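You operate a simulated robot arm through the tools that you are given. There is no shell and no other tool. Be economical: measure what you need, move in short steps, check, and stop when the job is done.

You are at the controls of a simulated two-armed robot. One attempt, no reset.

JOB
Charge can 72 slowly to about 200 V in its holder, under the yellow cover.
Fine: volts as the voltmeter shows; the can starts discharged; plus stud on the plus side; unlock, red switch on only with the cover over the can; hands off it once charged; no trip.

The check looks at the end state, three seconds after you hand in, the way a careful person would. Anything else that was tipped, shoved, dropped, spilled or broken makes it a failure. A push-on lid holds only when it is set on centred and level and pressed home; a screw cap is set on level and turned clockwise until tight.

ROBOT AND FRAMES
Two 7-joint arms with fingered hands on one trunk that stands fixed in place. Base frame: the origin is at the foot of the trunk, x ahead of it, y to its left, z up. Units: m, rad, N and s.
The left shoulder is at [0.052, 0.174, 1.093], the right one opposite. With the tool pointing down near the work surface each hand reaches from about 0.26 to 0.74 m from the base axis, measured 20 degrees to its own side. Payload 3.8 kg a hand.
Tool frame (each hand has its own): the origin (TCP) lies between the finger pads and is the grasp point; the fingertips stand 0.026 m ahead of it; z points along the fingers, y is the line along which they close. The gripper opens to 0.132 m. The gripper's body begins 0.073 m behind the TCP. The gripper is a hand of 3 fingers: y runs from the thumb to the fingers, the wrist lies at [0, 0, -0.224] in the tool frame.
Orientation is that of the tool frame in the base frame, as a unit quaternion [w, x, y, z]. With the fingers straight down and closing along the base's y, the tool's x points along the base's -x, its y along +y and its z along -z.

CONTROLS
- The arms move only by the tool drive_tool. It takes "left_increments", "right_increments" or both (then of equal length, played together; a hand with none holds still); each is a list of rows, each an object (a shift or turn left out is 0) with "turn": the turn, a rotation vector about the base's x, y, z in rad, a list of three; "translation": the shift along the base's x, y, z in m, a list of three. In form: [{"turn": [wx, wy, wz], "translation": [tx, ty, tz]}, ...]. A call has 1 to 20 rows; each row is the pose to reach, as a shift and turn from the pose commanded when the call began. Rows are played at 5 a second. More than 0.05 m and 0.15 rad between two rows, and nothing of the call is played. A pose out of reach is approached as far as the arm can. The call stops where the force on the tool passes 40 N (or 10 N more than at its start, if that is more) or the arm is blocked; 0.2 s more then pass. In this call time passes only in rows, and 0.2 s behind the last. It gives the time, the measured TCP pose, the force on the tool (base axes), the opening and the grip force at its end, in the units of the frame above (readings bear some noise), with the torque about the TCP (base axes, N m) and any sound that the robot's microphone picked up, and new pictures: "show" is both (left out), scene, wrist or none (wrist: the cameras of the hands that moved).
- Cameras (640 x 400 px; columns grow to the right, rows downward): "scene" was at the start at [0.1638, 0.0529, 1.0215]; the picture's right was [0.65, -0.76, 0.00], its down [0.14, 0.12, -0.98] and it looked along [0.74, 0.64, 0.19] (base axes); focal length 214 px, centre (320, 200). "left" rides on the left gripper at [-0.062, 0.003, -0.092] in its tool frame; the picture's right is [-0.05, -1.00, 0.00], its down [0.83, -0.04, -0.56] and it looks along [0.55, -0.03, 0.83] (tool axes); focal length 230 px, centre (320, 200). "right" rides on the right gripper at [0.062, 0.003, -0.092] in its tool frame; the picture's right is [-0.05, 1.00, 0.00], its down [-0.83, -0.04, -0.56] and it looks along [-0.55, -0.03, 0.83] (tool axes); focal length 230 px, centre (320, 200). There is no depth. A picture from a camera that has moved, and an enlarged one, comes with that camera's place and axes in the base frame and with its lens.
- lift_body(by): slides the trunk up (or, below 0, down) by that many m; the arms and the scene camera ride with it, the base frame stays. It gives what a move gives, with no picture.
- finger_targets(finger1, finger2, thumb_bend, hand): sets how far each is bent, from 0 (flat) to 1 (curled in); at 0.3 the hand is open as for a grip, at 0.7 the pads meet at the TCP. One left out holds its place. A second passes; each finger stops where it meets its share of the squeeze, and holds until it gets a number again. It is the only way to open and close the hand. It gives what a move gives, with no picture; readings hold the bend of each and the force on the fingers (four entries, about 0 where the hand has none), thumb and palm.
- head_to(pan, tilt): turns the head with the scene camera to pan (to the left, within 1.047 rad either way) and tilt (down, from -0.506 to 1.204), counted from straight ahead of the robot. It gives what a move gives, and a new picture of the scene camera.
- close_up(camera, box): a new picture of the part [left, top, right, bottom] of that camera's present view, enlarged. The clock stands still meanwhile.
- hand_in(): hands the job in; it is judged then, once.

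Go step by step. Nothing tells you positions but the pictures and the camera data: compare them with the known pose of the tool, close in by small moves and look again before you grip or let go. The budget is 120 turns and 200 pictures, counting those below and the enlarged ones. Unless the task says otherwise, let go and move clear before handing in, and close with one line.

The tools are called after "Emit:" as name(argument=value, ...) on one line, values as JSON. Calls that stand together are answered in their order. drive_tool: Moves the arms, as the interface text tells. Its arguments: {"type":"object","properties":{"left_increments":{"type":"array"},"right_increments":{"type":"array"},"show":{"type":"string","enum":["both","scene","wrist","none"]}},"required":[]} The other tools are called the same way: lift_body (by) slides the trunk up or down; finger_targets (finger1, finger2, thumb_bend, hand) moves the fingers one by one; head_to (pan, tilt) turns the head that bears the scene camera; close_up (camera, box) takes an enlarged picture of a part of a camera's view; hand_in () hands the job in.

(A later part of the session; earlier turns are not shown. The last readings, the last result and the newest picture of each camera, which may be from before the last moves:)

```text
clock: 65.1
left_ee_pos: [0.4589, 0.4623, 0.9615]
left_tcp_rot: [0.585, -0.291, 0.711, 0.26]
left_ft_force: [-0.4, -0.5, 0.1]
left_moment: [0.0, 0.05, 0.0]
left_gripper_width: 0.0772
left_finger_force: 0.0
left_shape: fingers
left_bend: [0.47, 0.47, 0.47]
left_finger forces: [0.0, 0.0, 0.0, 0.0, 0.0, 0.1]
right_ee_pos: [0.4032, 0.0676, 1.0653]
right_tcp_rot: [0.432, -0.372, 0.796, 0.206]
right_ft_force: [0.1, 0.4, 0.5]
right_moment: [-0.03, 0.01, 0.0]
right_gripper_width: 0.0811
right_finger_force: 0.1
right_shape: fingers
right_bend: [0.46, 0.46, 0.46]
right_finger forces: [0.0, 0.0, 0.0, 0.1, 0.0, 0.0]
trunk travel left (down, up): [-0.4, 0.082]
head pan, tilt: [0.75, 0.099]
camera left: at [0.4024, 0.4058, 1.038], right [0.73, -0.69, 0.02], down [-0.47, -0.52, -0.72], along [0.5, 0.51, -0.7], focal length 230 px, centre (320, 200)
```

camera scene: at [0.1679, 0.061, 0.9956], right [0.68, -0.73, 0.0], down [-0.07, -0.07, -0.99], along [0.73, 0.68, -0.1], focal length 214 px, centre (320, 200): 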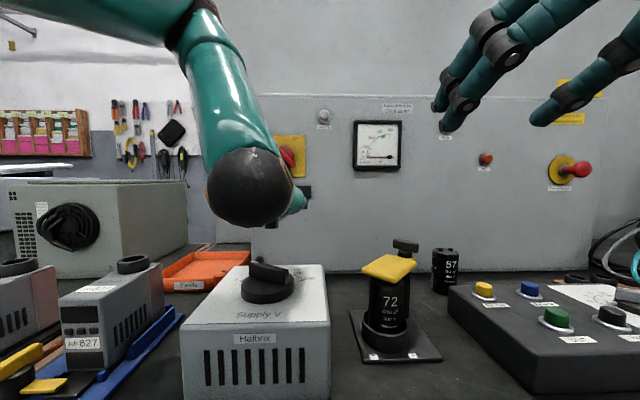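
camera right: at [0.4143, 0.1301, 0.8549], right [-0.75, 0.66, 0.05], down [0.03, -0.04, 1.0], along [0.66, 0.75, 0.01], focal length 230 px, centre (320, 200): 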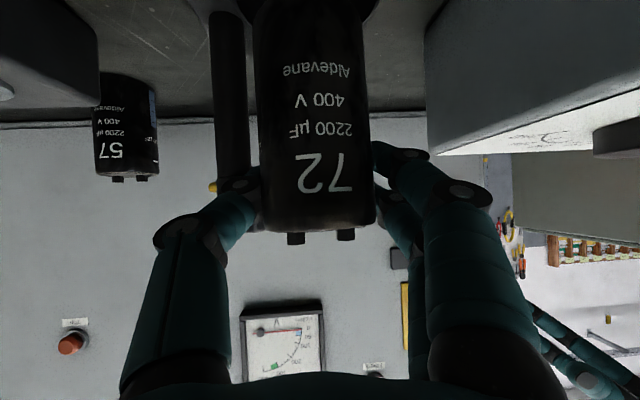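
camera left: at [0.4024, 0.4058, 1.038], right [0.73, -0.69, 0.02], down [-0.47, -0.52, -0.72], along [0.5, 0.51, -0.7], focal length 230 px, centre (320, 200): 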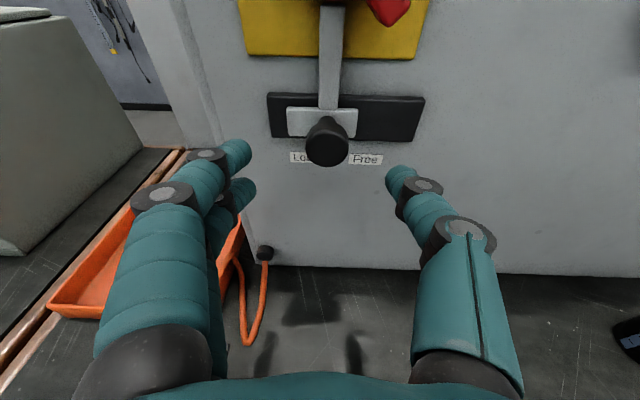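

Knob tip refined to (0.492, 0.491, 0.964). Advancing 4 cm straight to straddle it.

Emit:
drive_tool(left_increments=[{"translation": [0.012, 0.01, 0.003]}, {"translation": [0.022, 0.019, 0.003]}, {"translation": [0.031, 0.027, 0.003]}], show="wrist")

```text
clock: 65.9
left_ee_pos: [0.4911, 0.4901, 0.9644]
left_tcp_rot: [0.585, -0.292, 0.71, 0.261]
left_ft_force: [-0.1, 0.9, -0.6]
left_moment: [0.0, 0.01, 0.0]
left_gripper_width: 0.0776
left_finger_force: 0.0
left_shape: fingers
left_bend: [0.47, 0.47, 0.47]
left_finger forces: [0.1, 0.0, 0.1, 0.1, 0.1, 0.0]
right_ee_pos: [0.4034, 0.0667, 1.0657]
right_tcp_rot: [0.43, -0.373, 0.795, 0.208]
right_ft_force: [0.4, 0.2, -1.9]
right_moment: [-0.01, -0.04, -0.02]
right_gripper_width: 0.0808
right_finger_force: 0.0
right_shape: fingers
right_bend: [0.46, 0.46, 0.46]
right_finger forces: [0.0, 0.1, 0.1, 0.1, 0.1, 0.0]
trunk travel left (down, up): [-0.4, 0.082]
head pan, tilt: [0.75, 0.099]
camera left: at [0.4341, 0.4331, 1.0422], right [0.73, -0.69, 0.02], down [-0.47, -0.52, -0.72], along [0.5, 0.51, -0.7], focal length 230 px, centre (320, 200)
```

left: 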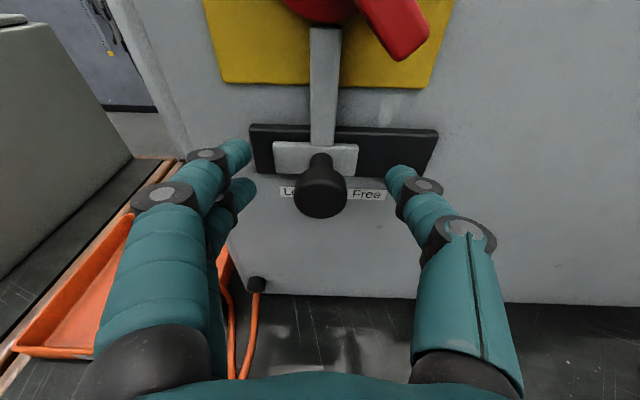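

Emit:
drive_tool(left_increments=[{"translation": [0.006, 0.006, 0.0]}], show="none")

Emit:
finger_targets(hand="left", finger1=0.66, finger2=0.66, thumb_bend=0.66)

Emit:
close_up(camera="left", box=[200, 60, 440, 260])

```text
clock: 66.3
left_ee_pos: [0.4949, 0.4963, 0.9648]
left_tcp_rot: [0.585, -0.291, 0.711, 0.26]
left_ft_force: [0.3, -0.2, 0.1]
left_moment: [0.01, -0.02, -0.02]
left_gripper_width: 0.0772
left_finger_force: 0.2
left_shape: fingers
left_bend: [0.47, 0.47, 0.47]
left_finger forces: [0.1, 0.0, 0.0, 0.1, 0.0, 0.0]
right_ee_pos: [0.4035, 0.0671, 1.0655]
right_tcp_rot: [0.432, -0.372, 0.795, 0.207]
right_ft_force: [0.0, -0.2, -0.9]
right_moment: [0.0, -0.02, -0.01]
right_gripper_width: 0.0809
right_finger_force: 0.1
right_shape: fingers
right_bend: [0.46, 0.46, 0.46]
right_finger forces: [0.0, 0.1, 0.0, 0.0, 0.0, 0.0]
trunk travel left (down, up): [-0.4, 0.082]
head pan, tilt: [0.75, 0.099]
```

```text
clock: 67.3
left_ee_pos: [0.4962, 0.4966, 0.9659]
left_tcp_rot: [0.584, -0.292, 0.711, 0.261]
left_ft_force: [-0.8, -0.1, 0.7]
left_moment: [0.03, -0.03, 0.07]
left_gripper_width: 0.0335
left_finger_force: 6.5
left_shape: fingers
left_bend: [0.59, 0.66, 0.64]
left_finger forces: [8.8, 0.1, 0.0, 0.1, 4.0, 0.0]
right_ee_pos: [0.4042, 0.0664, 1.0659]
right_tcp_rot: [0.431, -0.373, 0.795, 0.207]
right_ft_force: [-0.9, -0.1, 0.0]
right_moment: [-0.01, 0.01, -0.01]
right_gripper_width: 0.0809
right_finger_force: 0.1
right_shape: fingers
right_bend: [0.46, 0.46, 0.46]
right_finger forces: [0.0, 0.0, 0.1, 0.0, 0.0, 0.1]
trunk travel left (down, up): [-0.4, 0.082]
head pan, tilt: [0.75, 0.099]
```

```text
2.00 times, centred on (320, 160) of left
camera zoom: at [0.4399, 0.4387, 1.0428], right [0.73, -0.69, 0.02], down [-0.47, -0.52, -0.72], along [0.5, 0.51, -0.7], focal length 460 px, centre (320, 280)
```

zoom: 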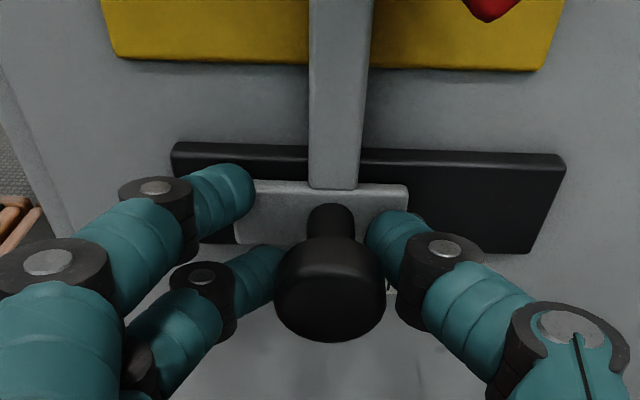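

Knob pinched. Sliding it right toward "Free" along the panel.

Emit:
drive_tool(left_increments=[{"translation": [0.007, -0.007, 0]}, {"translation": [0.014, -0.014, 0]}, {"translation": [0.021, -0.021, 0]}, {"translation": [0.028, -0.028, 0]}, {"translation": [0.035, -0.035, 0]}], show="wrist")

```text
clock: 68.5
left_ee_pos: [0.5275, 0.4639, 0.9646]
left_tcp_rot: [0.583, -0.294, 0.71, 0.263]
left_ft_force: [-14.8, 10.8, 1.1]
left_moment: [0.09, 0.02, 0.54]
left_gripper_width: 0.0422
left_finger_force: 9.7
left_shape: fingers
left_bend: [0.51, 0.61, 0.66]
left_finger forces: [13.4, 5.7, 0.0, 0.0, 0.0, 0.0]
right_ee_pos: [0.4024, 0.068, 1.066]
right_tcp_rot: [0.432, -0.372, 0.795, 0.205]
right_ft_force: [-0.1, -0.2, 0.1]
right_moment: [0.01, -0.02, -0.04]
right_gripper_width: 0.081
right_finger_force: 0.1
right_shape: fingers
right_bend: [0.46, 0.46, 0.46]
right_finger forces: [0.0, 0.0, 0.0, 0.0, 0.1, 0.1]
trunk travel left (down, up): [-0.4, 0.082]
head pan, tilt: [0.75, 0.099]
camera left: at [0.4715, 0.4068, 1.0425], right [0.73, -0.68, 0.02], down [-0.46, -0.52, -0.72], along [0.5, 0.51, -0.7], focal length 230 px, centre (320, 200)
```

left: 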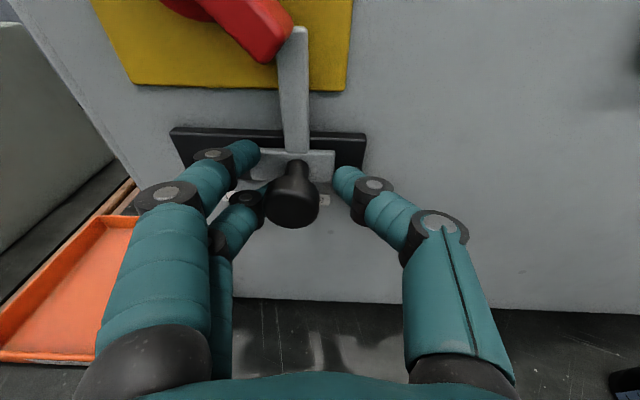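

Emit:
close_up(camera="left", box=[150, 0, 390, 220])

Emit:
close_up(camera="scene", box=[240, 110, 400, 250])

```text
1.82 times, centred on (270, 110) of left
camera zoom: at [0.4715, 0.4068, 1.0425], right [0.73, -0.68, 0.02], down [-0.46, -0.52, -0.72], along [0.5, 0.51, -0.7], focal length 418 px, centre (411, 364)
```

zoom: 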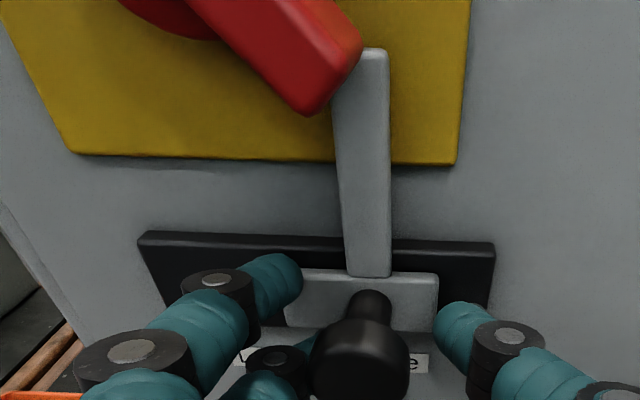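

```text
2.86 times, centred on (320, 180) of scene
camera zoom: at [0.1663, 0.0621, 0.9959], right [0.68, -0.73, 0.0], down [-0.07, -0.07, -1.0], along [0.73, 0.68, -0.1], focal length 613 px, centre (320, 257)
```

zoom: 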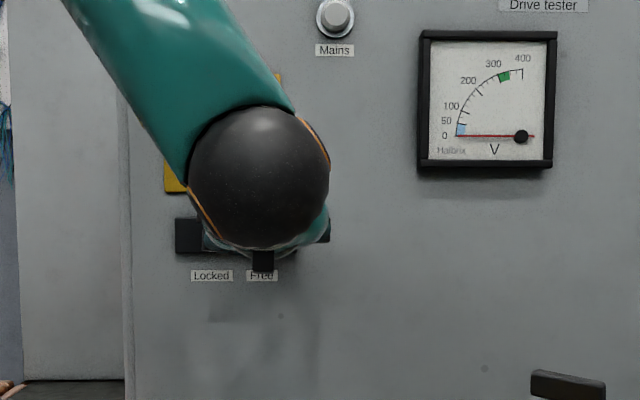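

The knob now sits over "Free" against its stop. Releasing it and backing off, then viewing the red switch.

Emit:
finger_targets(hand="left", finger1=0.42, finger2=0.42, thumb_bend=0.42)

Emit:
drive_tool(left_increments=[{"translation": [-0.03, -0.03, 0]}, {"translation": [-0.06, -0.06, 0.01]}, {"translation": [-0.085, -0.085, 0.03]}, {"translation": [-0.105, -0.1, 0.06]}, {"translation": [-0.115, -0.1, 0.09]}, {"translation": [-0.12, -0.1, 0.12]}], show="both")

```text
clock: 69.5
left_ee_pos: [0.5298, 0.4616, 0.9662]
left_tcp_rot: [0.585, -0.292, 0.711, 0.261]
left_ft_force: [-0.7, 0.0, 0.5]
left_moment: [0.0, -0.01, -0.01]
left_gripper_width: 0.0942
left_finger_force: 0.1
left_shape: fingers
left_bend: [0.42, 0.42, 0.42]
left_finger forces: [0.1, 0.1, 0.0, 0.0, 0.0, 0.1]
right_ee_pos: [0.4038, 0.0678, 1.0656]
right_tcp_rot: [0.431, -0.372, 0.796, 0.206]
right_ft_force: [0.3, -0.4, 0.3]
right_moment: [-0.03, 0.0, -0.03]
right_gripper_width: 0.0812
right_finger_force: 0.0
right_shape: fingers
right_bend: [0.46, 0.46, 0.46]
right_finger forces: [0.0, 0.0, 0.1, 0.1, 0.0, 0.1]
trunk travel left (down, up): [-0.4, 0.082]
head pan, tilt: [0.75, 0.099]
```

```text
clock: 70.9
left_ee_pos: [0.4391, 0.3534, 1.0869]
left_tcp_rot: [0.584, -0.292, 0.711, 0.261]
left_ft_force: [-0.9, 0.3, 1.1]
left_moment: [-0.02, 0.01, 0.0]
left_gripper_width: 0.0944
left_finger_force: 0.1
left_shape: fingers
left_bend: [0.42, 0.42, 0.42]
left_finger forces: [0.0, 0.0, 0.0, 0.0, 0.0, 0.0]
left hand out of reach, approached as far as the arm can: row 4, 5, 6
right_ee_pos: [0.404, 0.0658, 1.0658]
right_tcp_rot: [0.431, -0.373, 0.796, 0.206]
right_ft_force: [-0.1, 0.3, -0.3]
right_moment: [-0.03, 0.0, 0.01]
right_gripper_width: 0.0809
right_finger_force: 0.1
right_shape: fingers
right_bend: [0.46, 0.46, 0.46]
right_finger forces: [0.0, 0.0, 0.0, 0.0, 0.0, 0.0]
trunk travel left (down, up): [-0.4, 0.082]
head pan, tilt: [0.75, 0.099]
camera scene: at [0.1675, 0.0611, 0.9958], right [0.68, -0.73, 0.0], down [-0.07, -0.07, -1.0], along [0.73, 0.68, -0.1], focal length 214 px, centre (320, 200)
camera left: at [0.3836, 0.2966, 1.1651], right [0.73, -0.69, 0.02], down [-0.47, -0.52, -0.72], along [0.5, 0.51, -0.7], focal length 230 px, centre (320, 200)
```

scene: 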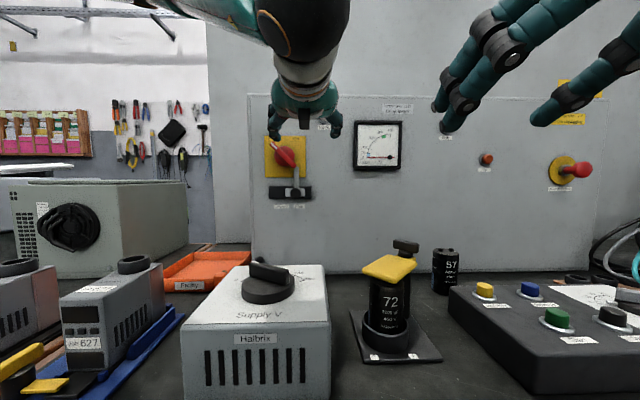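
left: 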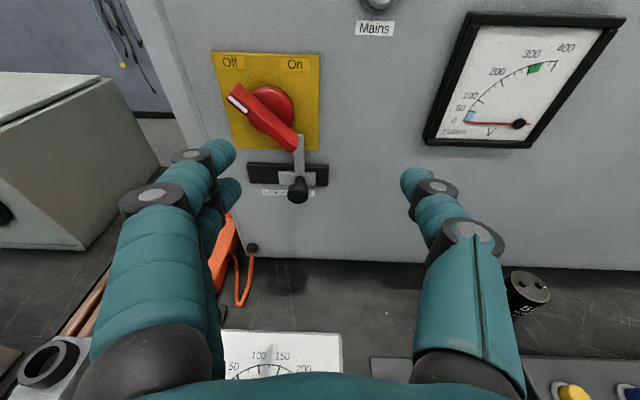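

Emit:
close_up(camera="left", box=[190, 30, 350, 210])

Emit:
close_up(camera="scene", box=[240, 120, 340, 220])

```text
2.22 times, centred on (270, 120) of left
camera zoom: at [0.3836, 0.2966, 1.1651], right [0.73, -0.69, 0.02], down [-0.47, -0.52, -0.72], along [0.5, 0.51, -0.7], focal length 511 px, centre (431, 378)
```

zoom: 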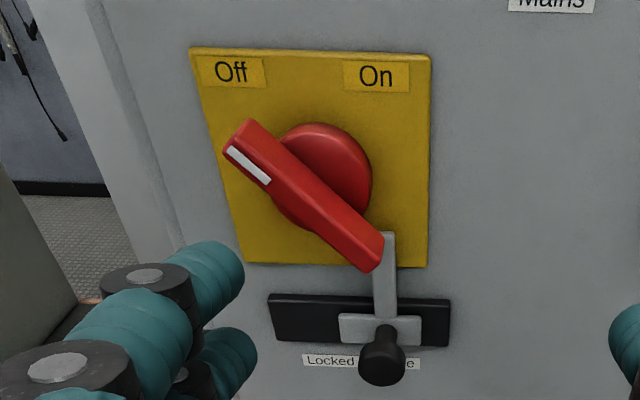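

```text
4.00 times, centred on (290, 170) of scene
camera zoom: at [0.1675, 0.0611, 0.9958], right [0.68, -0.73, 0.0], down [-0.07, -0.07, -1.0], along [0.73, 0.68, -0.1], focal length 858 px, centre (440, 320)
```

zoom: 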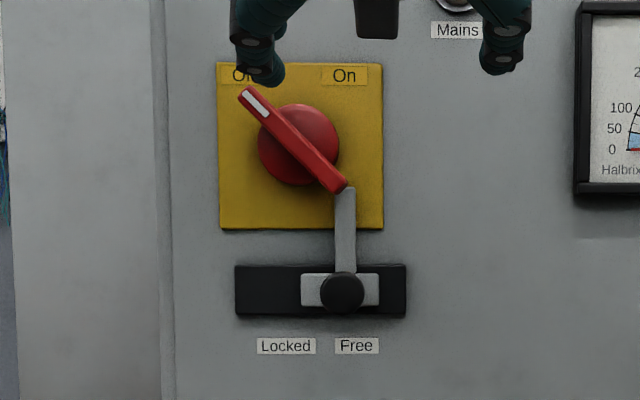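

Switch centre ≈ e≈0, z≈1.054, handle front n≈0.71 (n along the panel normal). I'll close the fingers and stage the tip left of the handle's upper-left end to push it clockwise.

Emit:
finger_targets(hand="left", finger1=0.7, finger2=0.7, thumb_bend=0.7)

Emit:
drive_tool(left_increments=[{"translation": [-0.003, 0.038, -0.01]}, {"translation": [-0.005, 0.076, -0.02]}, {"translation": [-0.008, 0.114, -0.03]}, {"translation": [-0.0105, 0.1515, -0.032]}], show="both")

```text
clock: 71.9
left_ee_pos: [0.4389, 0.3527, 1.0873]
left_tcp_rot: [0.584, -0.292, 0.711, 0.261]
left_ft_force: [0.0, -0.3, 0.7]
left_moment: [0.02, 0.0, 0.0]
left_gripper_width: 0.0062
left_finger_force: 0.1
left_shape: fingers
left_bend: [0.7, 0.7, 0.7]
left_finger forces: [0.0, 0.1, 0.1, 0.0, 0.0, 0.0]
right_ee_pos: [0.4052, 0.0682, 1.0651]
right_tcp_rot: [0.432, -0.371, 0.796, 0.206]
right_ft_force: [-1.1, 0.3, 0.3]
right_moment: [0.01, -0.02, -0.01]
right_gripper_width: 0.0809
right_finger_force: 0.1
right_shape: fingers
right_bend: [0.46, 0.46, 0.46]
right_finger forces: [0.1, 0.0, 0.0, 0.0, 0.0, 0.0]
trunk travel left (down, up): [-0.4, 0.082]
head pan, tilt: [0.75, 0.099]
```

```text
clock: 72.9
left_ee_pos: [0.4305, 0.4951, 1.058]
left_tcp_rot: [0.584, -0.292, 0.712, 0.26]
left_ft_force: [-0.2, 0.6, 0.0]
left_moment: [0.03, 0.05, -0.01]
left_gripper_width: 0.0058
left_finger_force: 0.0
left_shape: fingers
left_bend: [0.7, 0.7, 0.7]
left_finger forces: [0.0, 0.0, 0.1, 0.0, 0.0, 0.0]
left hand out of reach, approached as far as the arm can: row 1, 2, 4
right_ee_pos: [0.4041, 0.0672, 1.0646]
right_tcp_rot: [0.432, -0.372, 0.796, 0.206]
right_ft_force: [0.8, 0.4, 1.0]
right_moment: [0.02, 0.02, -0.01]
right_gripper_width: 0.0811
right_finger_force: 0.0
right_shape: fingers
right_bend: [0.46, 0.46, 0.46]
right_finger forces: [0.1, 0.1, 0.0, 0.0, 0.1, 0.0]
trunk travel left (down, up): [-0.4, 0.082]
head pan, tilt: [0.75, 0.099]
camera scene: at [0.1678, 0.0613, 0.9957], right [0.68, -0.73, 0.0], down [-0.07, -0.07, -0.99], along [0.73, 0.68, -0.1], focal length 214 px, centre (320, 200)
camera left: at [0.3755, 0.4393, 1.1348], right [0.73, -0.69, 0.02], down [-0.47, -0.52, -0.72], along [0.5, 0.51, -0.7], focal length 230 px, centre (320, 200)
```

scene: 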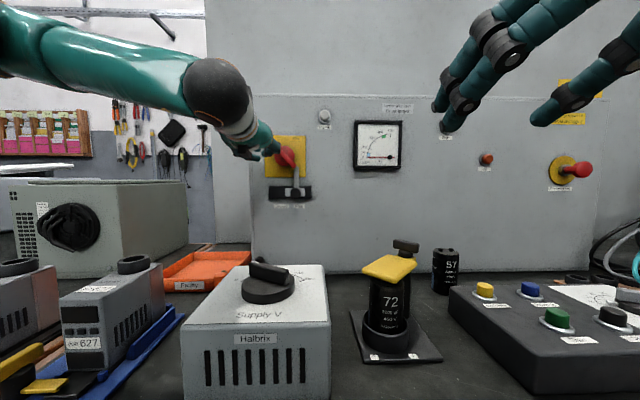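
left: 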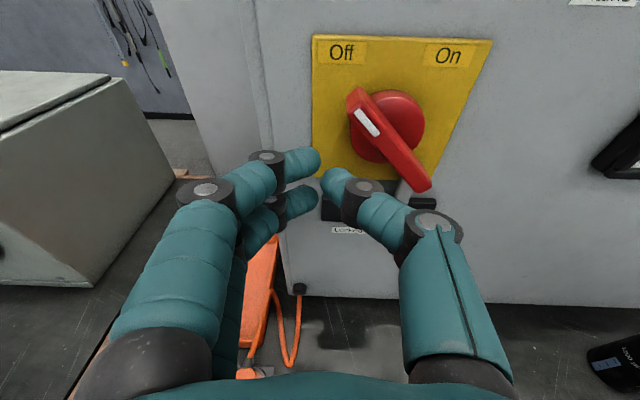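

Staged. Advancing so the fingertips lie beside the handle end.

Emit:
drive_tool(left_increments=[{"translation": [0.004, 0.02, 0.0]}, {"translation": [0.018, 0.031, 0.0]}, {"translation": [0.028, 0.0396, 0.0]}], show="wrist")

```text
clock: 73.7
left_ee_pos: [0.4589, 0.5125, 1.0549]
left_tcp_rot: [0.583, -0.293, 0.712, 0.261]
left_ft_force: [-0.5, -1.1, -0.2]
left_moment: [0.02, 0.01, -0.02]
left_gripper_width: 0.0059
left_finger_force: 0.0
left_shape: fingers
left_bend: [0.7, 0.7, 0.7]
left_finger forces: [0.0, 0.0, 0.1, 0.1, 0.1, 0.0]
left hand out of reach, approached as far as the arm can: row 1, 2, 3
right_ee_pos: [0.404, 0.0668, 1.0662]
right_tcp_rot: [0.431, -0.373, 0.795, 0.207]
right_ft_force: [0.7, 0.6, -0.5]
right_moment: [-0.02, 0.04, 0.0]
right_gripper_width: 0.0807
right_finger_force: 0.1
right_shape: fingers
right_bend: [0.46, 0.46, 0.46]
right_finger forces: [0.0, 0.1, 0.1, 0.0, 0.0, 0.0]
trunk travel left (down, up): [-0.4, 0.082]
head pan, tilt: [0.75, 0.099]
camera left: at [0.4029, 0.4548, 1.1324], right [0.73, -0.69, 0.02], down [-0.47, -0.52, -0.71], along [0.5, 0.51, -0.7], focal length 230 px, centre (320, 200)
```

left: 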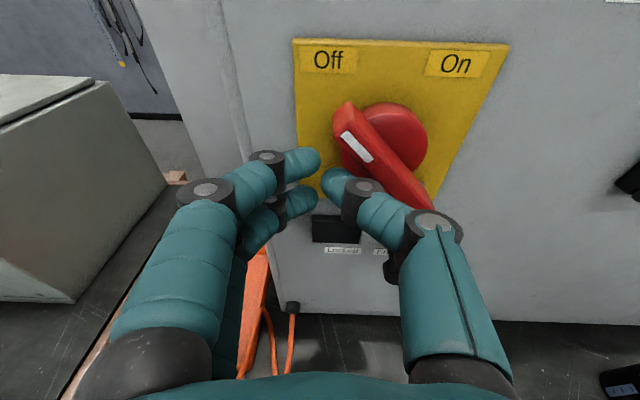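

Now I'll push: slide the fingertips up against the handle's lower-left side and follow its arc for the first half.

Emit:
drive_tool(left_increments=[{"translation": [0.008, 0.003, 0]}, {"translation": [0.0148, 0.005, 0]}, {"translation": [0.0125, 0.007, 0.012]}, {"translation": [0.0105, 0.009, 0.024]}, {"translation": [0.0134, 0.0064, 0.033]}, {"translation": [0.019, 0.001, 0.041]}], show="both")

```text
clock: 75.1
left_ee_pos: [0.4781, 0.5121, 1.0953]
left_tcp_rot: [0.586, -0.291, 0.71, 0.261]
left_ft_force: [0.3, 1.2, -0.7]
left_moment: [-0.04, -0.02, -0.02]
left_gripper_width: 0.0054
left_finger_force: 0.8
left_shape: fingers
left_bend: [0.7, 0.7, 0.7]
left_finger forces: [0.0, 0.1, 0.0, 0.0, 0.4, 0.0]
right_ee_pos: [0.404, 0.0668, 1.0656]
right_tcp_rot: [0.431, -0.373, 0.795, 0.207]
right_ft_force: [0.5, -0.2, -0.1]
right_moment: [0.02, -0.03, 0.01]
right_gripper_width: 0.081
right_finger_force: 0.1
right_shape: fingers
right_bend: [0.46, 0.46, 0.46]
right_finger forces: [0.1, 0.1, 0.0, 0.1, 0.0, 0.1]
trunk travel left (down, up): [-0.4, 0.082]
head pan, tilt: [0.75, 0.099]
camera scene: at [0.1678, 0.0609, 0.9957], right [0.68, -0.73, 0.0], down [-0.07, -0.07, -1.0], along [0.73, 0.68, -0.1], focal length 214 px, centre (320, 200)
camera left: at [0.4226, 0.4548, 1.1724], right [0.73, -0.69, 0.02], down [-0.47, -0.52, -0.72], along [0.5, 0.51, -0.69], focal length 230 px, centre (320, 200)
```

scene: 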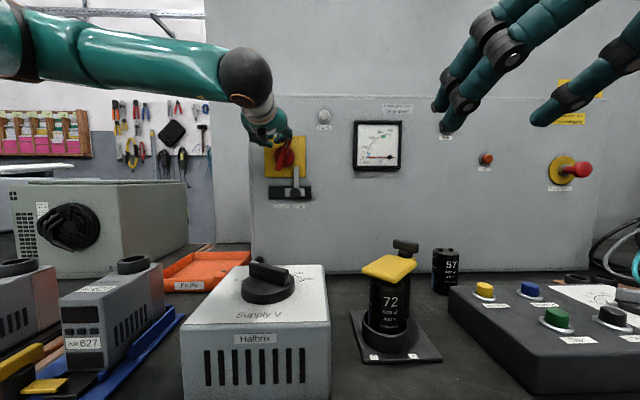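
left: 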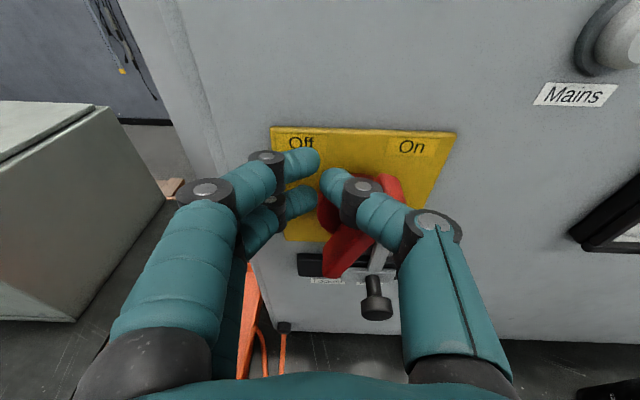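

The handle is already past vertical. Continuing the arc toward "On".

Emit:
drive_tool(left_increments=[{"translation": [0.007, -0.006, 0.006]}, {"translation": [0.0147, -0.0137, 0.008]}, {"translation": [0.0225, -0.0214, 0.0077]}, {"translation": [0.028, -0.027, 0.0057]}], show="wrist")

Emit:
close_up(camera="scene", box=[240, 90, 420, 220])

```text
clock: 76.1
left_ee_pos: [0.5072, 0.4859, 1.1013]
left_tcp_rot: [0.585, -0.292, 0.71, 0.261]
left_ft_force: [-1.3, -0.4, 1.1]
left_moment: [0.04, -0.02, -0.01]
left_gripper_width: 0.005
left_finger_force: 1.1
left_shape: fingers
left_bend: [0.7, 0.7, 0.71]
left_finger forces: [0.0, 0.0, 0.1, 0.0, 1.5, 0.1]
right_ee_pos: [0.4044, 0.0674, 1.0659]
right_tcp_rot: [0.432, -0.372, 0.795, 0.207]
right_ft_force: [0.4, 0.0, 0.1]
right_moment: [0.0, 0.03, -0.03]
right_gripper_width: 0.081
right_finger_force: 0.0
right_shape: fingers
right_bend: [0.46, 0.46, 0.46]
right_finger forces: [0.0, 0.0, 0.1, 0.1, 0.0, 0.0]
trunk travel left (down, up): [-0.4, 0.082]
head pan, tilt: [0.75, 0.099]
camera left: at [0.4506, 0.4285, 1.1781], right [0.73, -0.69, 0.02], down [-0.47, -0.52, -0.72], along [0.5, 0.51, -0.7], focal length 230 px, centre (320, 200)
```

left: 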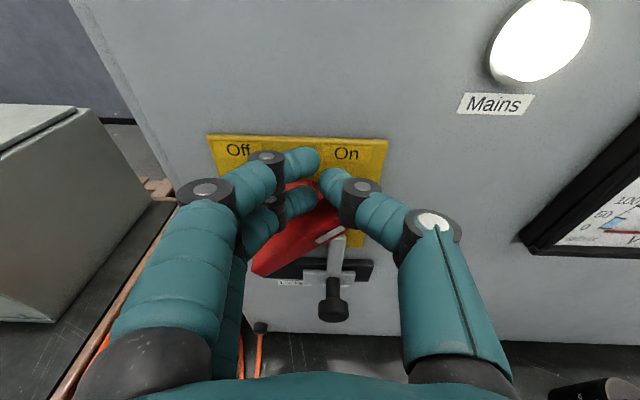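

```text
3.08 times, centred on (330, 155) of scene
camera zoom: at [0.1679, 0.0609, 0.9957], right [0.68, -0.73, 0.0], down [-0.07, -0.07, -1.0], along [0.73, 0.68, -0.1], focal length 660 px, centre (289, 338)
```

zoom: 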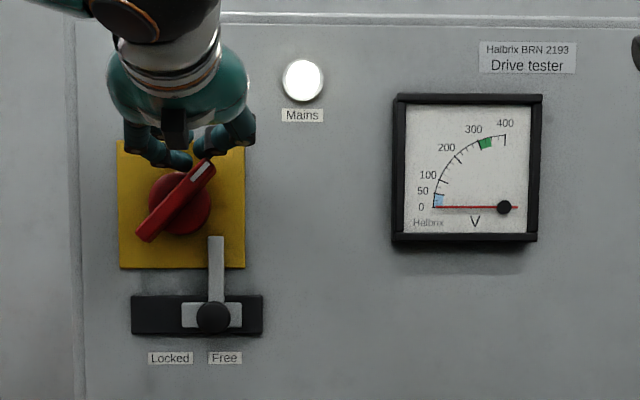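

Mains lamp is lit, switch On, voltmeter still 0. Now I back the hand off the switch and go over the supply knob, fingers pointing down.

Emit:
drive_tool(left_increments=[{"translation": [-0.03, -0.03, 0.0]}, {"translation": [-0.06, -0.06, 0.0]}, {"translation": [-0.06, -0.08, 0.0], "turn": [-0.053, 0.118, -0.059]}, {"translation": [-0.06, -0.09, 0.0], "turn": [-0.105, 0.236, -0.118]}, {"translation": [-0.06, -0.1, 0.0], "turn": [-0.158, 0.354, -0.177]}, {"translation": [-0.06, -0.11, 0.0], "turn": [-0.21, 0.472, -0.236]}, {"translation": [-0.06, -0.116, -0.005], "turn": [-0.263, 0.59, -0.295]}, {"translation": [-0.06, -0.116, -0.01], "turn": [-0.316, 0.708, -0.354]}, {"translation": [-0.06, -0.116, -0.02], "turn": [-0.368, 0.827, -0.412]}, {"translation": [-0.06, -0.116, -0.03], "turn": [-0.421, 0.945, -0.471]}, {"translation": [-0.057, -0.116, -0.04], "turn": [-0.474, 1.063, -0.53]}, {"translation": [-0.057, -0.116, -0.04], "turn": [-0.526, 1.181, -0.589]}, {"translation": [-0.057, -0.116, -0.04], "turn": [-0.579, 1.299, -0.648]}], show="both")

Emit:
close_up(camera="left", box=[240, 50, 400, 210])

```text
clock: 78.9
left_ee_pos: [0.4496, 0.3696, 1.0594]
left_tcp_rot: [-0.002, 0.001, 1.0, -0.001]
left_ft_force: [0.4, -0.4, 0.2]
left_moment: [0.01, 0.02, 0.02]
left_gripper_width: 0.0057
left_finger_force: 0.0
left_shape: fingers
left_bend: [0.7, 0.7, 0.7]
left_finger forces: [0.0, 0.0, 0.0, 0.0, 0.0, 0.0]
right_ee_pos: [0.4037, 0.0667, 1.0664]
right_tcp_rot: [0.431, -0.371, 0.796, 0.206]
right_ft_force: [0.5, 0.3, -0.3]
right_moment: [0.01, 0.01, 0.02]
right_gripper_width: 0.0809
right_finger_force: 0.1
right_shape: fingers
right_bend: [0.46, 0.46, 0.46]
right_finger forces: [0.0, 0.0, 0.0, 0.0, 0.1, 0.1]
trunk travel left (down, up): [-0.4, 0.082]
head pan, tilt: [0.75, 0.099]
camera scene: at [0.1683, 0.061, 0.9956], right [0.68, -0.73, 0.0], down [-0.07, -0.07, -0.99], along [0.73, 0.68, -0.1], focal length 214 px, centre (320, 200)
camera left: at [0.5123, 0.3719, 1.1517], right [0.05, -1.0, 0.0], down [-0.83, -0.04, 0.56], along [-0.56, -0.03, -0.83], focal length 230 px, centre (320, 200)
```

scene: 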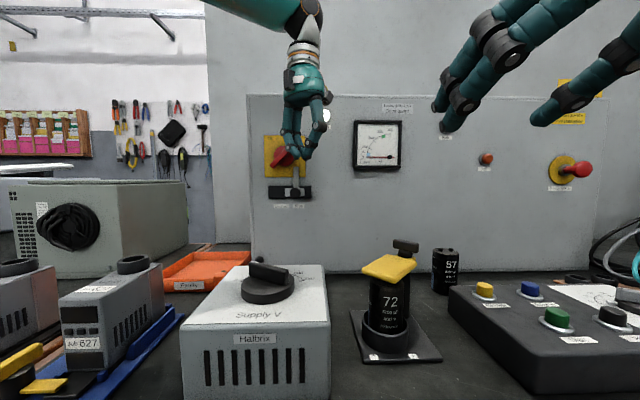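
left: 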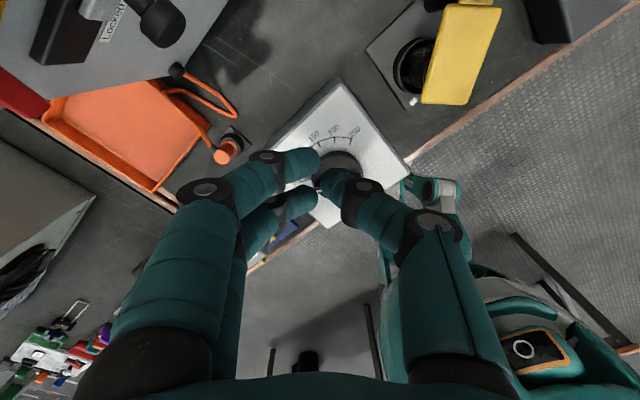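

```text
2.50 times, centred on (320, 130) of left
camera zoom: at [0.5123, 0.3719, 1.1517], right [0.05, -1.0, 0.0], down [-0.83, -0.04, 0.56], along [-0.56, -0.03, -0.83], focal length 575 px, centre (320, 375)
```

zoom: 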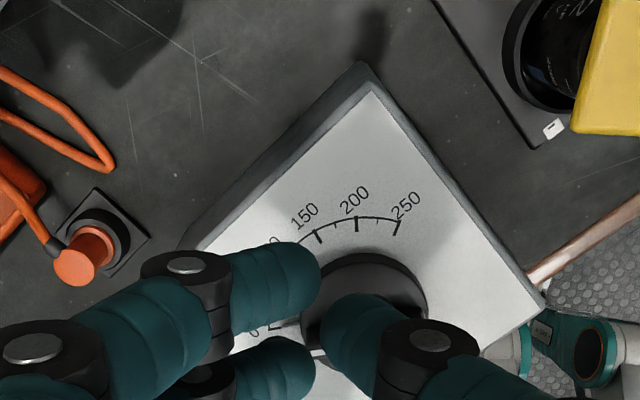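

Knob centre ≈ (0.342, 0.335), bar z ≈ 0.825–0.85, pointer end toward +y. I'll position the closed fingers on the counter-clockwise side of the pointer end, first above it.

Emit:
drive_tool(left_increments=[{"translation": [-0.04, -0.003, -0.02]}, {"translation": [-0.08, -0.005, -0.05]}, {"translation": [-0.12, -0.008, -0.08]}, {"translation": [-0.16, -0.01, -0.1]}, {"translation": [-0.165, -0.01, -0.14]}], show="both")

Emit:
close_up(camera="scene", box=[170, 200, 350, 320])

Emit:
close_up(camera="scene", box=[330, 220, 470, 370])

```text
clock: 80.1
left_ee_pos: [0.2859, 0.36, 0.9202]
left_tcp_rot: [-0.002, 0.001, 1.0, 0.0]
left_ft_force: [0.0, 0.0, -0.4]
left_moment: [0.0, -0.01, -0.01]
left_gripper_width: 0.0055
left_finger_force: 0.0
left_shape: fingers
left_bend: [0.7, 0.7, 0.7]
left_finger forces: [0.0, 0.1, 0.0, 0.0, 0.0, 0.0]
right_ee_pos: [0.4046, 0.0673, 1.0649]
right_tcp_rot: [0.431, -0.372, 0.795, 0.207]
right_ft_force: [0.4, -0.3, -0.3]
right_moment: [0.0, -0.01, 0.0]
right_gripper_width: 0.0807
right_finger_force: 0.0
right_shape: fingers
right_bend: [0.46, 0.46, 0.46]
right_finger forces: [0.0, 0.0, 0.1, 0.1, 0.0, 0.0]
trunk travel left (down, up): [-0.4, 0.082]
head pan, tilt: [0.75, 0.099]
camera scene: at [0.1682, 0.0615, 0.9956], right [0.68, -0.73, 0.0], down [-0.07, -0.07, -0.99], along [0.73, 0.68, -0.1], focal length 214 px, centre (320, 200)
camera left: at [0.347, 0.363, 1.0121], right [0.05, -1.0, 0.0], down [-0.83, -0.04, 0.56], along [-0.56, -0.03, -0.83], focal length 230 px, centre (320, 200)
```

scene: 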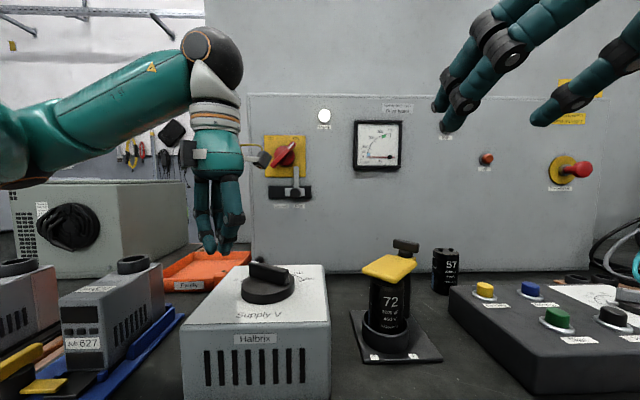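
left: 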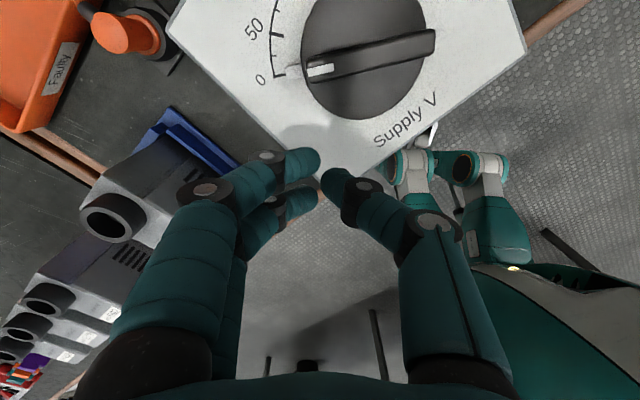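

```text
3.33 times, centred on (260, 260) of scene
camera zoom: at [0.1682, 0.0615, 0.9956], right [0.68, -0.73, 0.0], down [-0.07, -0.07, -0.99], along [0.73, 0.68, -0.1], focal length 715 px, centre (520, 0)
```

zoom: 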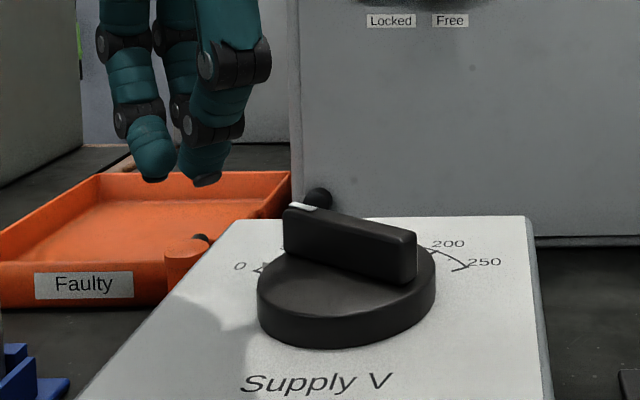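

```text
2.67 times, centred on (400, 295) of scene
camera zoom: at [0.1682, 0.0615, 0.9956], right [0.68, -0.73, 0.0], down [-0.07, -0.07, -0.99], along [0.73, 0.68, -0.1], focal length 572 px, centre (107, -53)
```

zoom: 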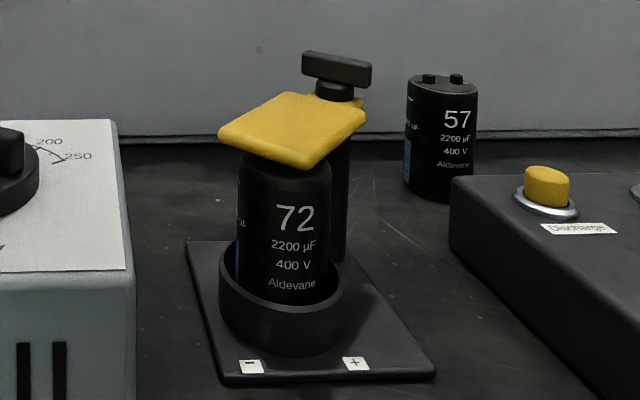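

Bar confirmed at K=(0.343, 0.333), 104°. Can, cover and polarity look right. Lower the fingertips beside the bar and give the first small push.

Emit:
drive_tool(left_increments=[{"translation": [0.0, -0.002, -0.03]}, {"translation": [0.003, -0.004, -0.058]}, {"translation": [0.012, -0.001, -0.058]}, {"translation": [0.019, 0.002, -0.058]}, {"translation": [0.024, 0.005, -0.058]}], show="wrist")

Emit:
close_up(camera="scene", box=[240, 90, 420, 220])

```text
clock: 81.3
left_ee_pos: [0.3104, 0.3653, 0.8624]
left_tcp_rot: [0.0, 0.0, 1.0, 0.001]
left_ft_force: [-7.9, 10.3, 4.8]
left_moment: [0.2, 0.18, 0.07]
left_gripper_width: 0.0011
left_finger_force: 7.3
left_shape: fingers
left_bend: [0.69, 0.69, 0.75]
left_finger forces: [1.3, 0.0, 0.1, 0.0, 13.7, 0.0]
right_ee_pos: [0.4025, 0.0678, 1.066]
right_tcp_rot: [0.432, -0.372, 0.796, 0.205]
right_ft_force: [0.3, -0.1, -0.6]
right_moment: [-0.01, -0.02, 0.03]
right_gripper_width: 0.0809
right_finger_force: 0.1
right_shape: fingers
right_bend: [0.46, 0.46, 0.46]
right_finger forces: [0.0, 0.0, 0.1, 0.0, 0.1, 0.0]
trunk travel left (down, up): [-0.4, 0.082]
head pan, tilt: [0.75, 0.099]
camera left: at [0.3722, 0.3686, 0.9546], right [0.05, -1.0, 0.0], down [-0.83, -0.05, 0.56], along [-0.56, -0.03, -0.83], focal length 230 px, centre (320, 200)
```

left: 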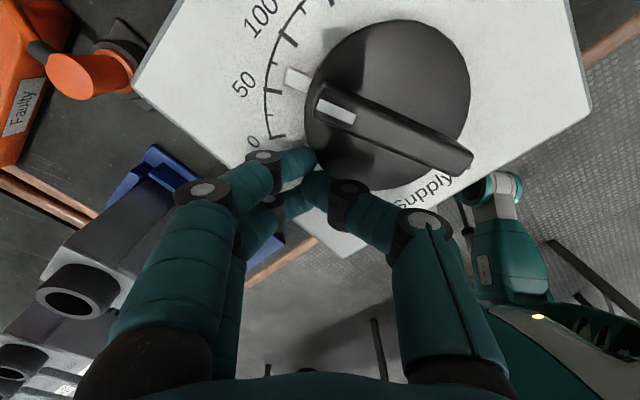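

```text
3.08 times, centred on (330, 155) of scene
camera zoom: at [0.1673, 0.0617, 0.9958], right [0.68, -0.73, 0.0], down [-0.07, -0.07, -1.0], along [0.73, 0.68, -0.1], focal length 660 px, centre (289, 338)
```

zoom: 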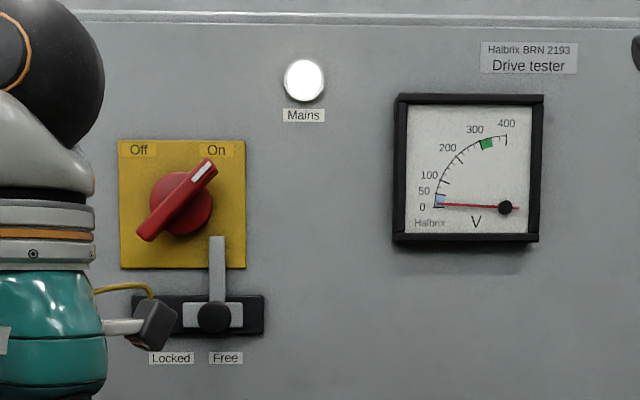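

The knob moved to ~60 V and the voltmeter starts rising slowly; no trip. I'll wait and watch how the voltage follows.

Emit:
drive_tool(left_increments=[{"translation": [-0.004, -0.001, 0]}, {"translation": [-0.008, -0.002, 0]}, {"translation": [-0.008, -0.002, 0]}, {"translation": [-0.008, -0.002, 0]}, {"translation": [-0.008, -0.002, 0]}, {"translation": [-0.008, -0.002, 0]}, {"translation": [-0.008, -0.002, 0]}, {"translation": [-0.008, -0.002, 0]}, {"translation": [-0.008, -0.002, 0]}, {"translation": [-0.008, -0.002, 0]}, {"translation": [-0.008, -0.002, 0]}, {"translation": [-0.008, -0.002, 0]}, {"translation": [-0.008, -0.002, 0]}, {"translation": [-0.008, -0.002, 0]}, {"translation": [-0.008, -0.002, 0]}], show="wrist")

Emit:
close_up(camera="scene", box=[345, 112, 410, 177])

```text
clock: 84.5
left_ee_pos: [0.3008, 0.3629, 0.863]
left_tcp_rot: [-0.001, 0.0, 1.0, 0.0]
left_ft_force: [-1.5, 1.9, 2.2]
left_moment: [-0.01, 0.05, 0.01]
left_gripper_width: 0.004
left_finger_force: 1.6
left_shape: fingers
left_bend: [0.7, 0.7, 0.71]
left_finger forces: [0.2, 0.1, 0.1, 0.0, 3.3, 0.1]
right_ee_pos: [0.4034, 0.0669, 1.0655]
right_tcp_rot: [0.431, -0.372, 0.796, 0.206]
right_ft_force: [0.8, 0.5, -0.6]
right_moment: [-0.01, 0.01, -0.01]
right_gripper_width: 0.0811
right_finger_force: 0.0
right_shape: fingers
right_bend: [0.46, 0.46, 0.46]
right_finger forces: [0.0, 0.0, 0.0, 0.1, 0.0, 0.1]
trunk travel left (down, up): [-0.4, 0.082]
head pan, tilt: [0.75, 0.099]
camera left: at [0.3631, 0.365, 0.9548], right [0.05, -1.0, 0.0], down [-0.83, -0.04, 0.56], along [-0.56, -0.03, -0.83], focal length 230 px, centre (320, 200)
```

left: 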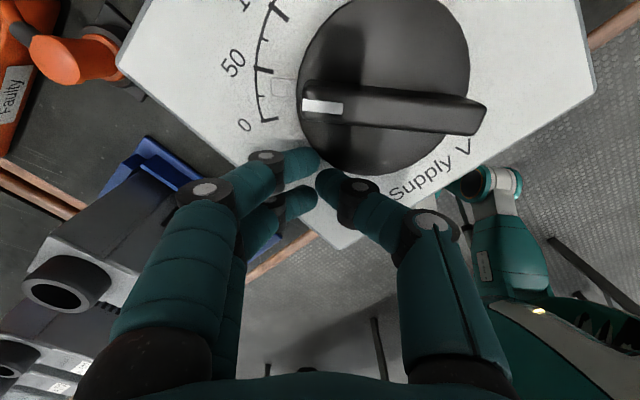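

```text
6.15 times, centred on (378, 144) of scene
camera zoom: at [0.1676, 0.0611, 0.9957], right [0.68, -0.73, 0.0], down [-0.07, -0.07, -1.0], along [0.73, 0.68, -0.1], focal length 1320 px, centre (-34, 542)
```

zoom: 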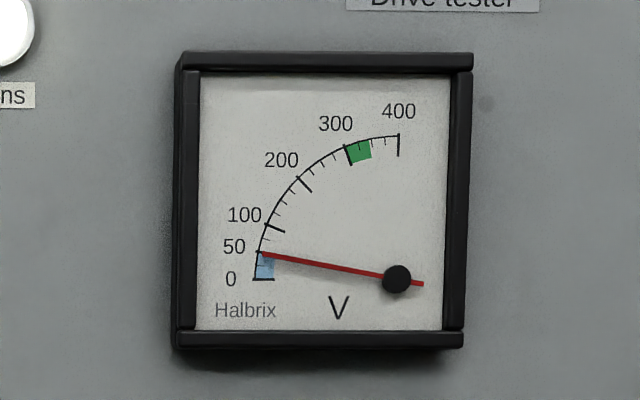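

The meter reads ~48 V at ~35 on the dial, i.e. about 1.4×; so ~141 on the dial gives 200 V. The knob follows my finger back, so I'll push on slowly along the arc, in small steps.

Emit:
drive_tool(left_increments=[{"translation": [0.001, 0.001, 0]}, {"translation": [0.002, 0.0025, 0]}, {"translation": [0.003, 0.004, 0]}, {"translation": [0.004, 0.005, 0]}, {"translation": [0.005, 0.006, 0]}, {"translation": [0.006, 0.0075, 0]}, {"translation": [0.007, 0.009, 0]}, {"translation": [0.008, 0.01, 0]}, {"translation": [0.0095, 0.011, 0]}, {"translation": [0.011, 0.012, 0]}, {"translation": [0.0125, 0.0135, 0]}, {"translation": [0.0125, 0.0135, 0]}, {"translation": [0.0125, 0.0135, 0]}, {"translation": [0.0125, 0.0135, 0]}], show="wrist")

Emit:
close_up(camera="scene", box=[345, 112, 410, 177])

```text
clock: 87.5
left_ee_pos: [0.3127, 0.3754, 0.8618]
left_tcp_rot: [-0.001, 0.001, 1.0, -0.001]
left_ft_force: [-1.5, 2.7, 5.5]
left_moment: [-0.01, 0.03, 0.02]
left_gripper_width: 0.0023
left_finger_force: 3.0
left_shape: fingers
left_bend: [0.7, 0.7, 0.73]
left_finger forces: [0.1, 0.0, 0.0, 0.0, 5.6, 0.0]
right_ee_pos: [0.4038, 0.0667, 1.0657]
right_tcp_rot: [0.431, -0.372, 0.796, 0.206]
right_ft_force: [0.8, 0.2, -0.2]
right_moment: [-0.07, -0.01, 0.01]
right_gripper_width: 0.0807
right_finger_force: 0.1
right_shape: fingers
right_bend: [0.46, 0.46, 0.46]
right_finger forces: [0.0, 0.0, 0.0, 0.0, 0.0, 0.0]
trunk travel left (down, up): [-0.4, 0.082]
head pan, tilt: [0.75, 0.099]
camera left: at [0.3749, 0.3789, 0.9548], right [0.05, -1.0, 0.0], down [-0.83, -0.04, 0.56], along [-0.56, -0.03, -0.83], focal length 230 px, centre (320, 200)
```

left: 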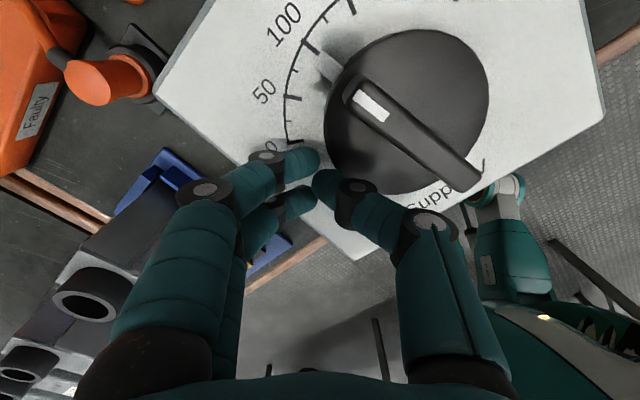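

```text
6.15 times, centred on (378, 144) of scene
camera zoom: at [0.1675, 0.0611, 0.9958], right [0.68, -0.73, 0.0], down [-0.07, -0.07, -1.0], along [0.73, 0.68, -0.1], focal length 1320 px, centre (-34, 542)
```

zoom: 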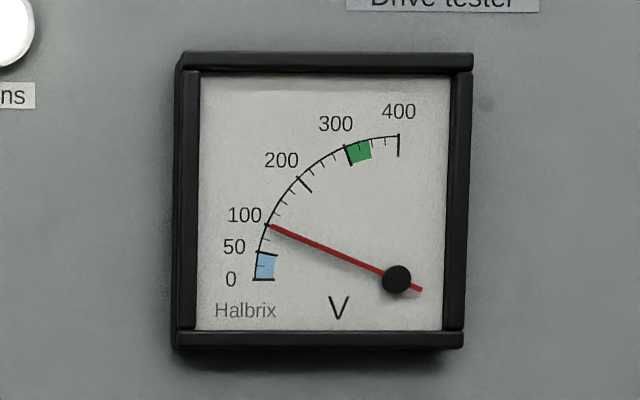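

~100 V on the meter, dial ~80. Continuing gently to about dial 115.

Emit:
drive_tool(left_increments=[{"translation": [0.001, 0.0005, 0]}, {"translation": [0.002, 0.001, 0]}, {"translation": [0.003, 0.0015, 0]}, {"translation": [0.0042, 0.002, 0]}, {"translation": [0.0055, 0.0027, 0]}, {"translation": [0.0068, 0.0033, 0]}, {"translation": [0.008, 0.0038, 0]}, {"translation": [0.0092, 0.0042, 0]}, {"translation": [0.0105, 0.0045, 0]}, {"translation": [0.0105, 0.0045, 0]}, {"translation": [0.0105, 0.0045, 0]}, {"translation": [0.0105, 0.0045, 0]}, {"translation": [0.0105, 0.0045, 0]}, {"translation": [0.0105, 0.0045, 0]}, {"translation": [0.0105, 0.0045, 0]}], show="wrist")

Emit:
close_up(camera="scene", box=[345, 112, 410, 177])

```text
clock: 90.7
left_ee_pos: [0.3245, 0.3819, 0.8622]
left_tcp_rot: [-0.001, 0.0, 1.0, 0.0]
left_ft_force: [-2.0, 3.6, 4.9]
left_moment: [0.08, 0.02, -0.03]
left_gripper_width: 0.0015
left_finger_force: 3.8
left_shape: fingers
left_bend: [0.7, 0.7, 0.73]
left_finger forces: [0.0, 0.0, 0.1, 0.0, 6.7, 0.1]
right_ee_pos: [0.4037, 0.067, 1.0661]
right_tcp_rot: [0.432, -0.371, 0.796, 0.206]
right_ft_force: [-1.5, -0.2, -0.2]
right_moment: [0.0, 0.01, -0.01]
right_gripper_width: 0.081
right_finger_force: 0.1
right_shape: fingers
right_bend: [0.46, 0.46, 0.46]
right_finger forces: [0.0, 0.0, 0.1, 0.0, 0.1, 0.0]
trunk travel left (down, up): [-0.4, 0.082]
head pan, tilt: [0.75, 0.099]
camera left: at [0.3855, 0.3835, 0.9545], right [0.05, -1.0, 0.0], down [-0.83, -0.04, 0.56], along [-0.56, -0.03, -0.83], focal length 230 px, centre (320, 200)
```

left: 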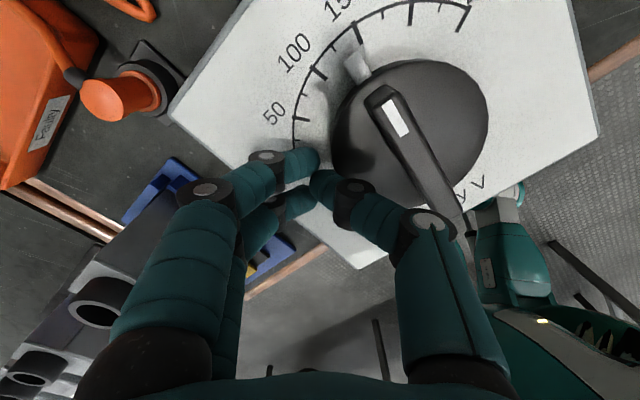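

```text
6.15 times, centred on (378, 144) of scene
camera zoom: at [0.1676, 0.0612, 0.9957], right [0.68, -0.73, 0.0], down [-0.07, -0.07, -1.0], along [0.73, 0.68, -0.1], focal length 1320 px, centre (-34, 542)
```

zoom: 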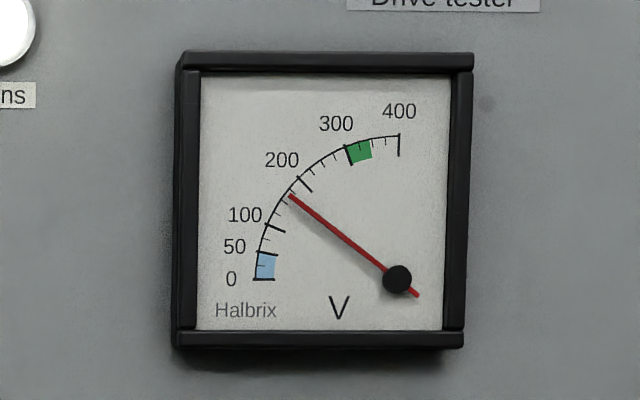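

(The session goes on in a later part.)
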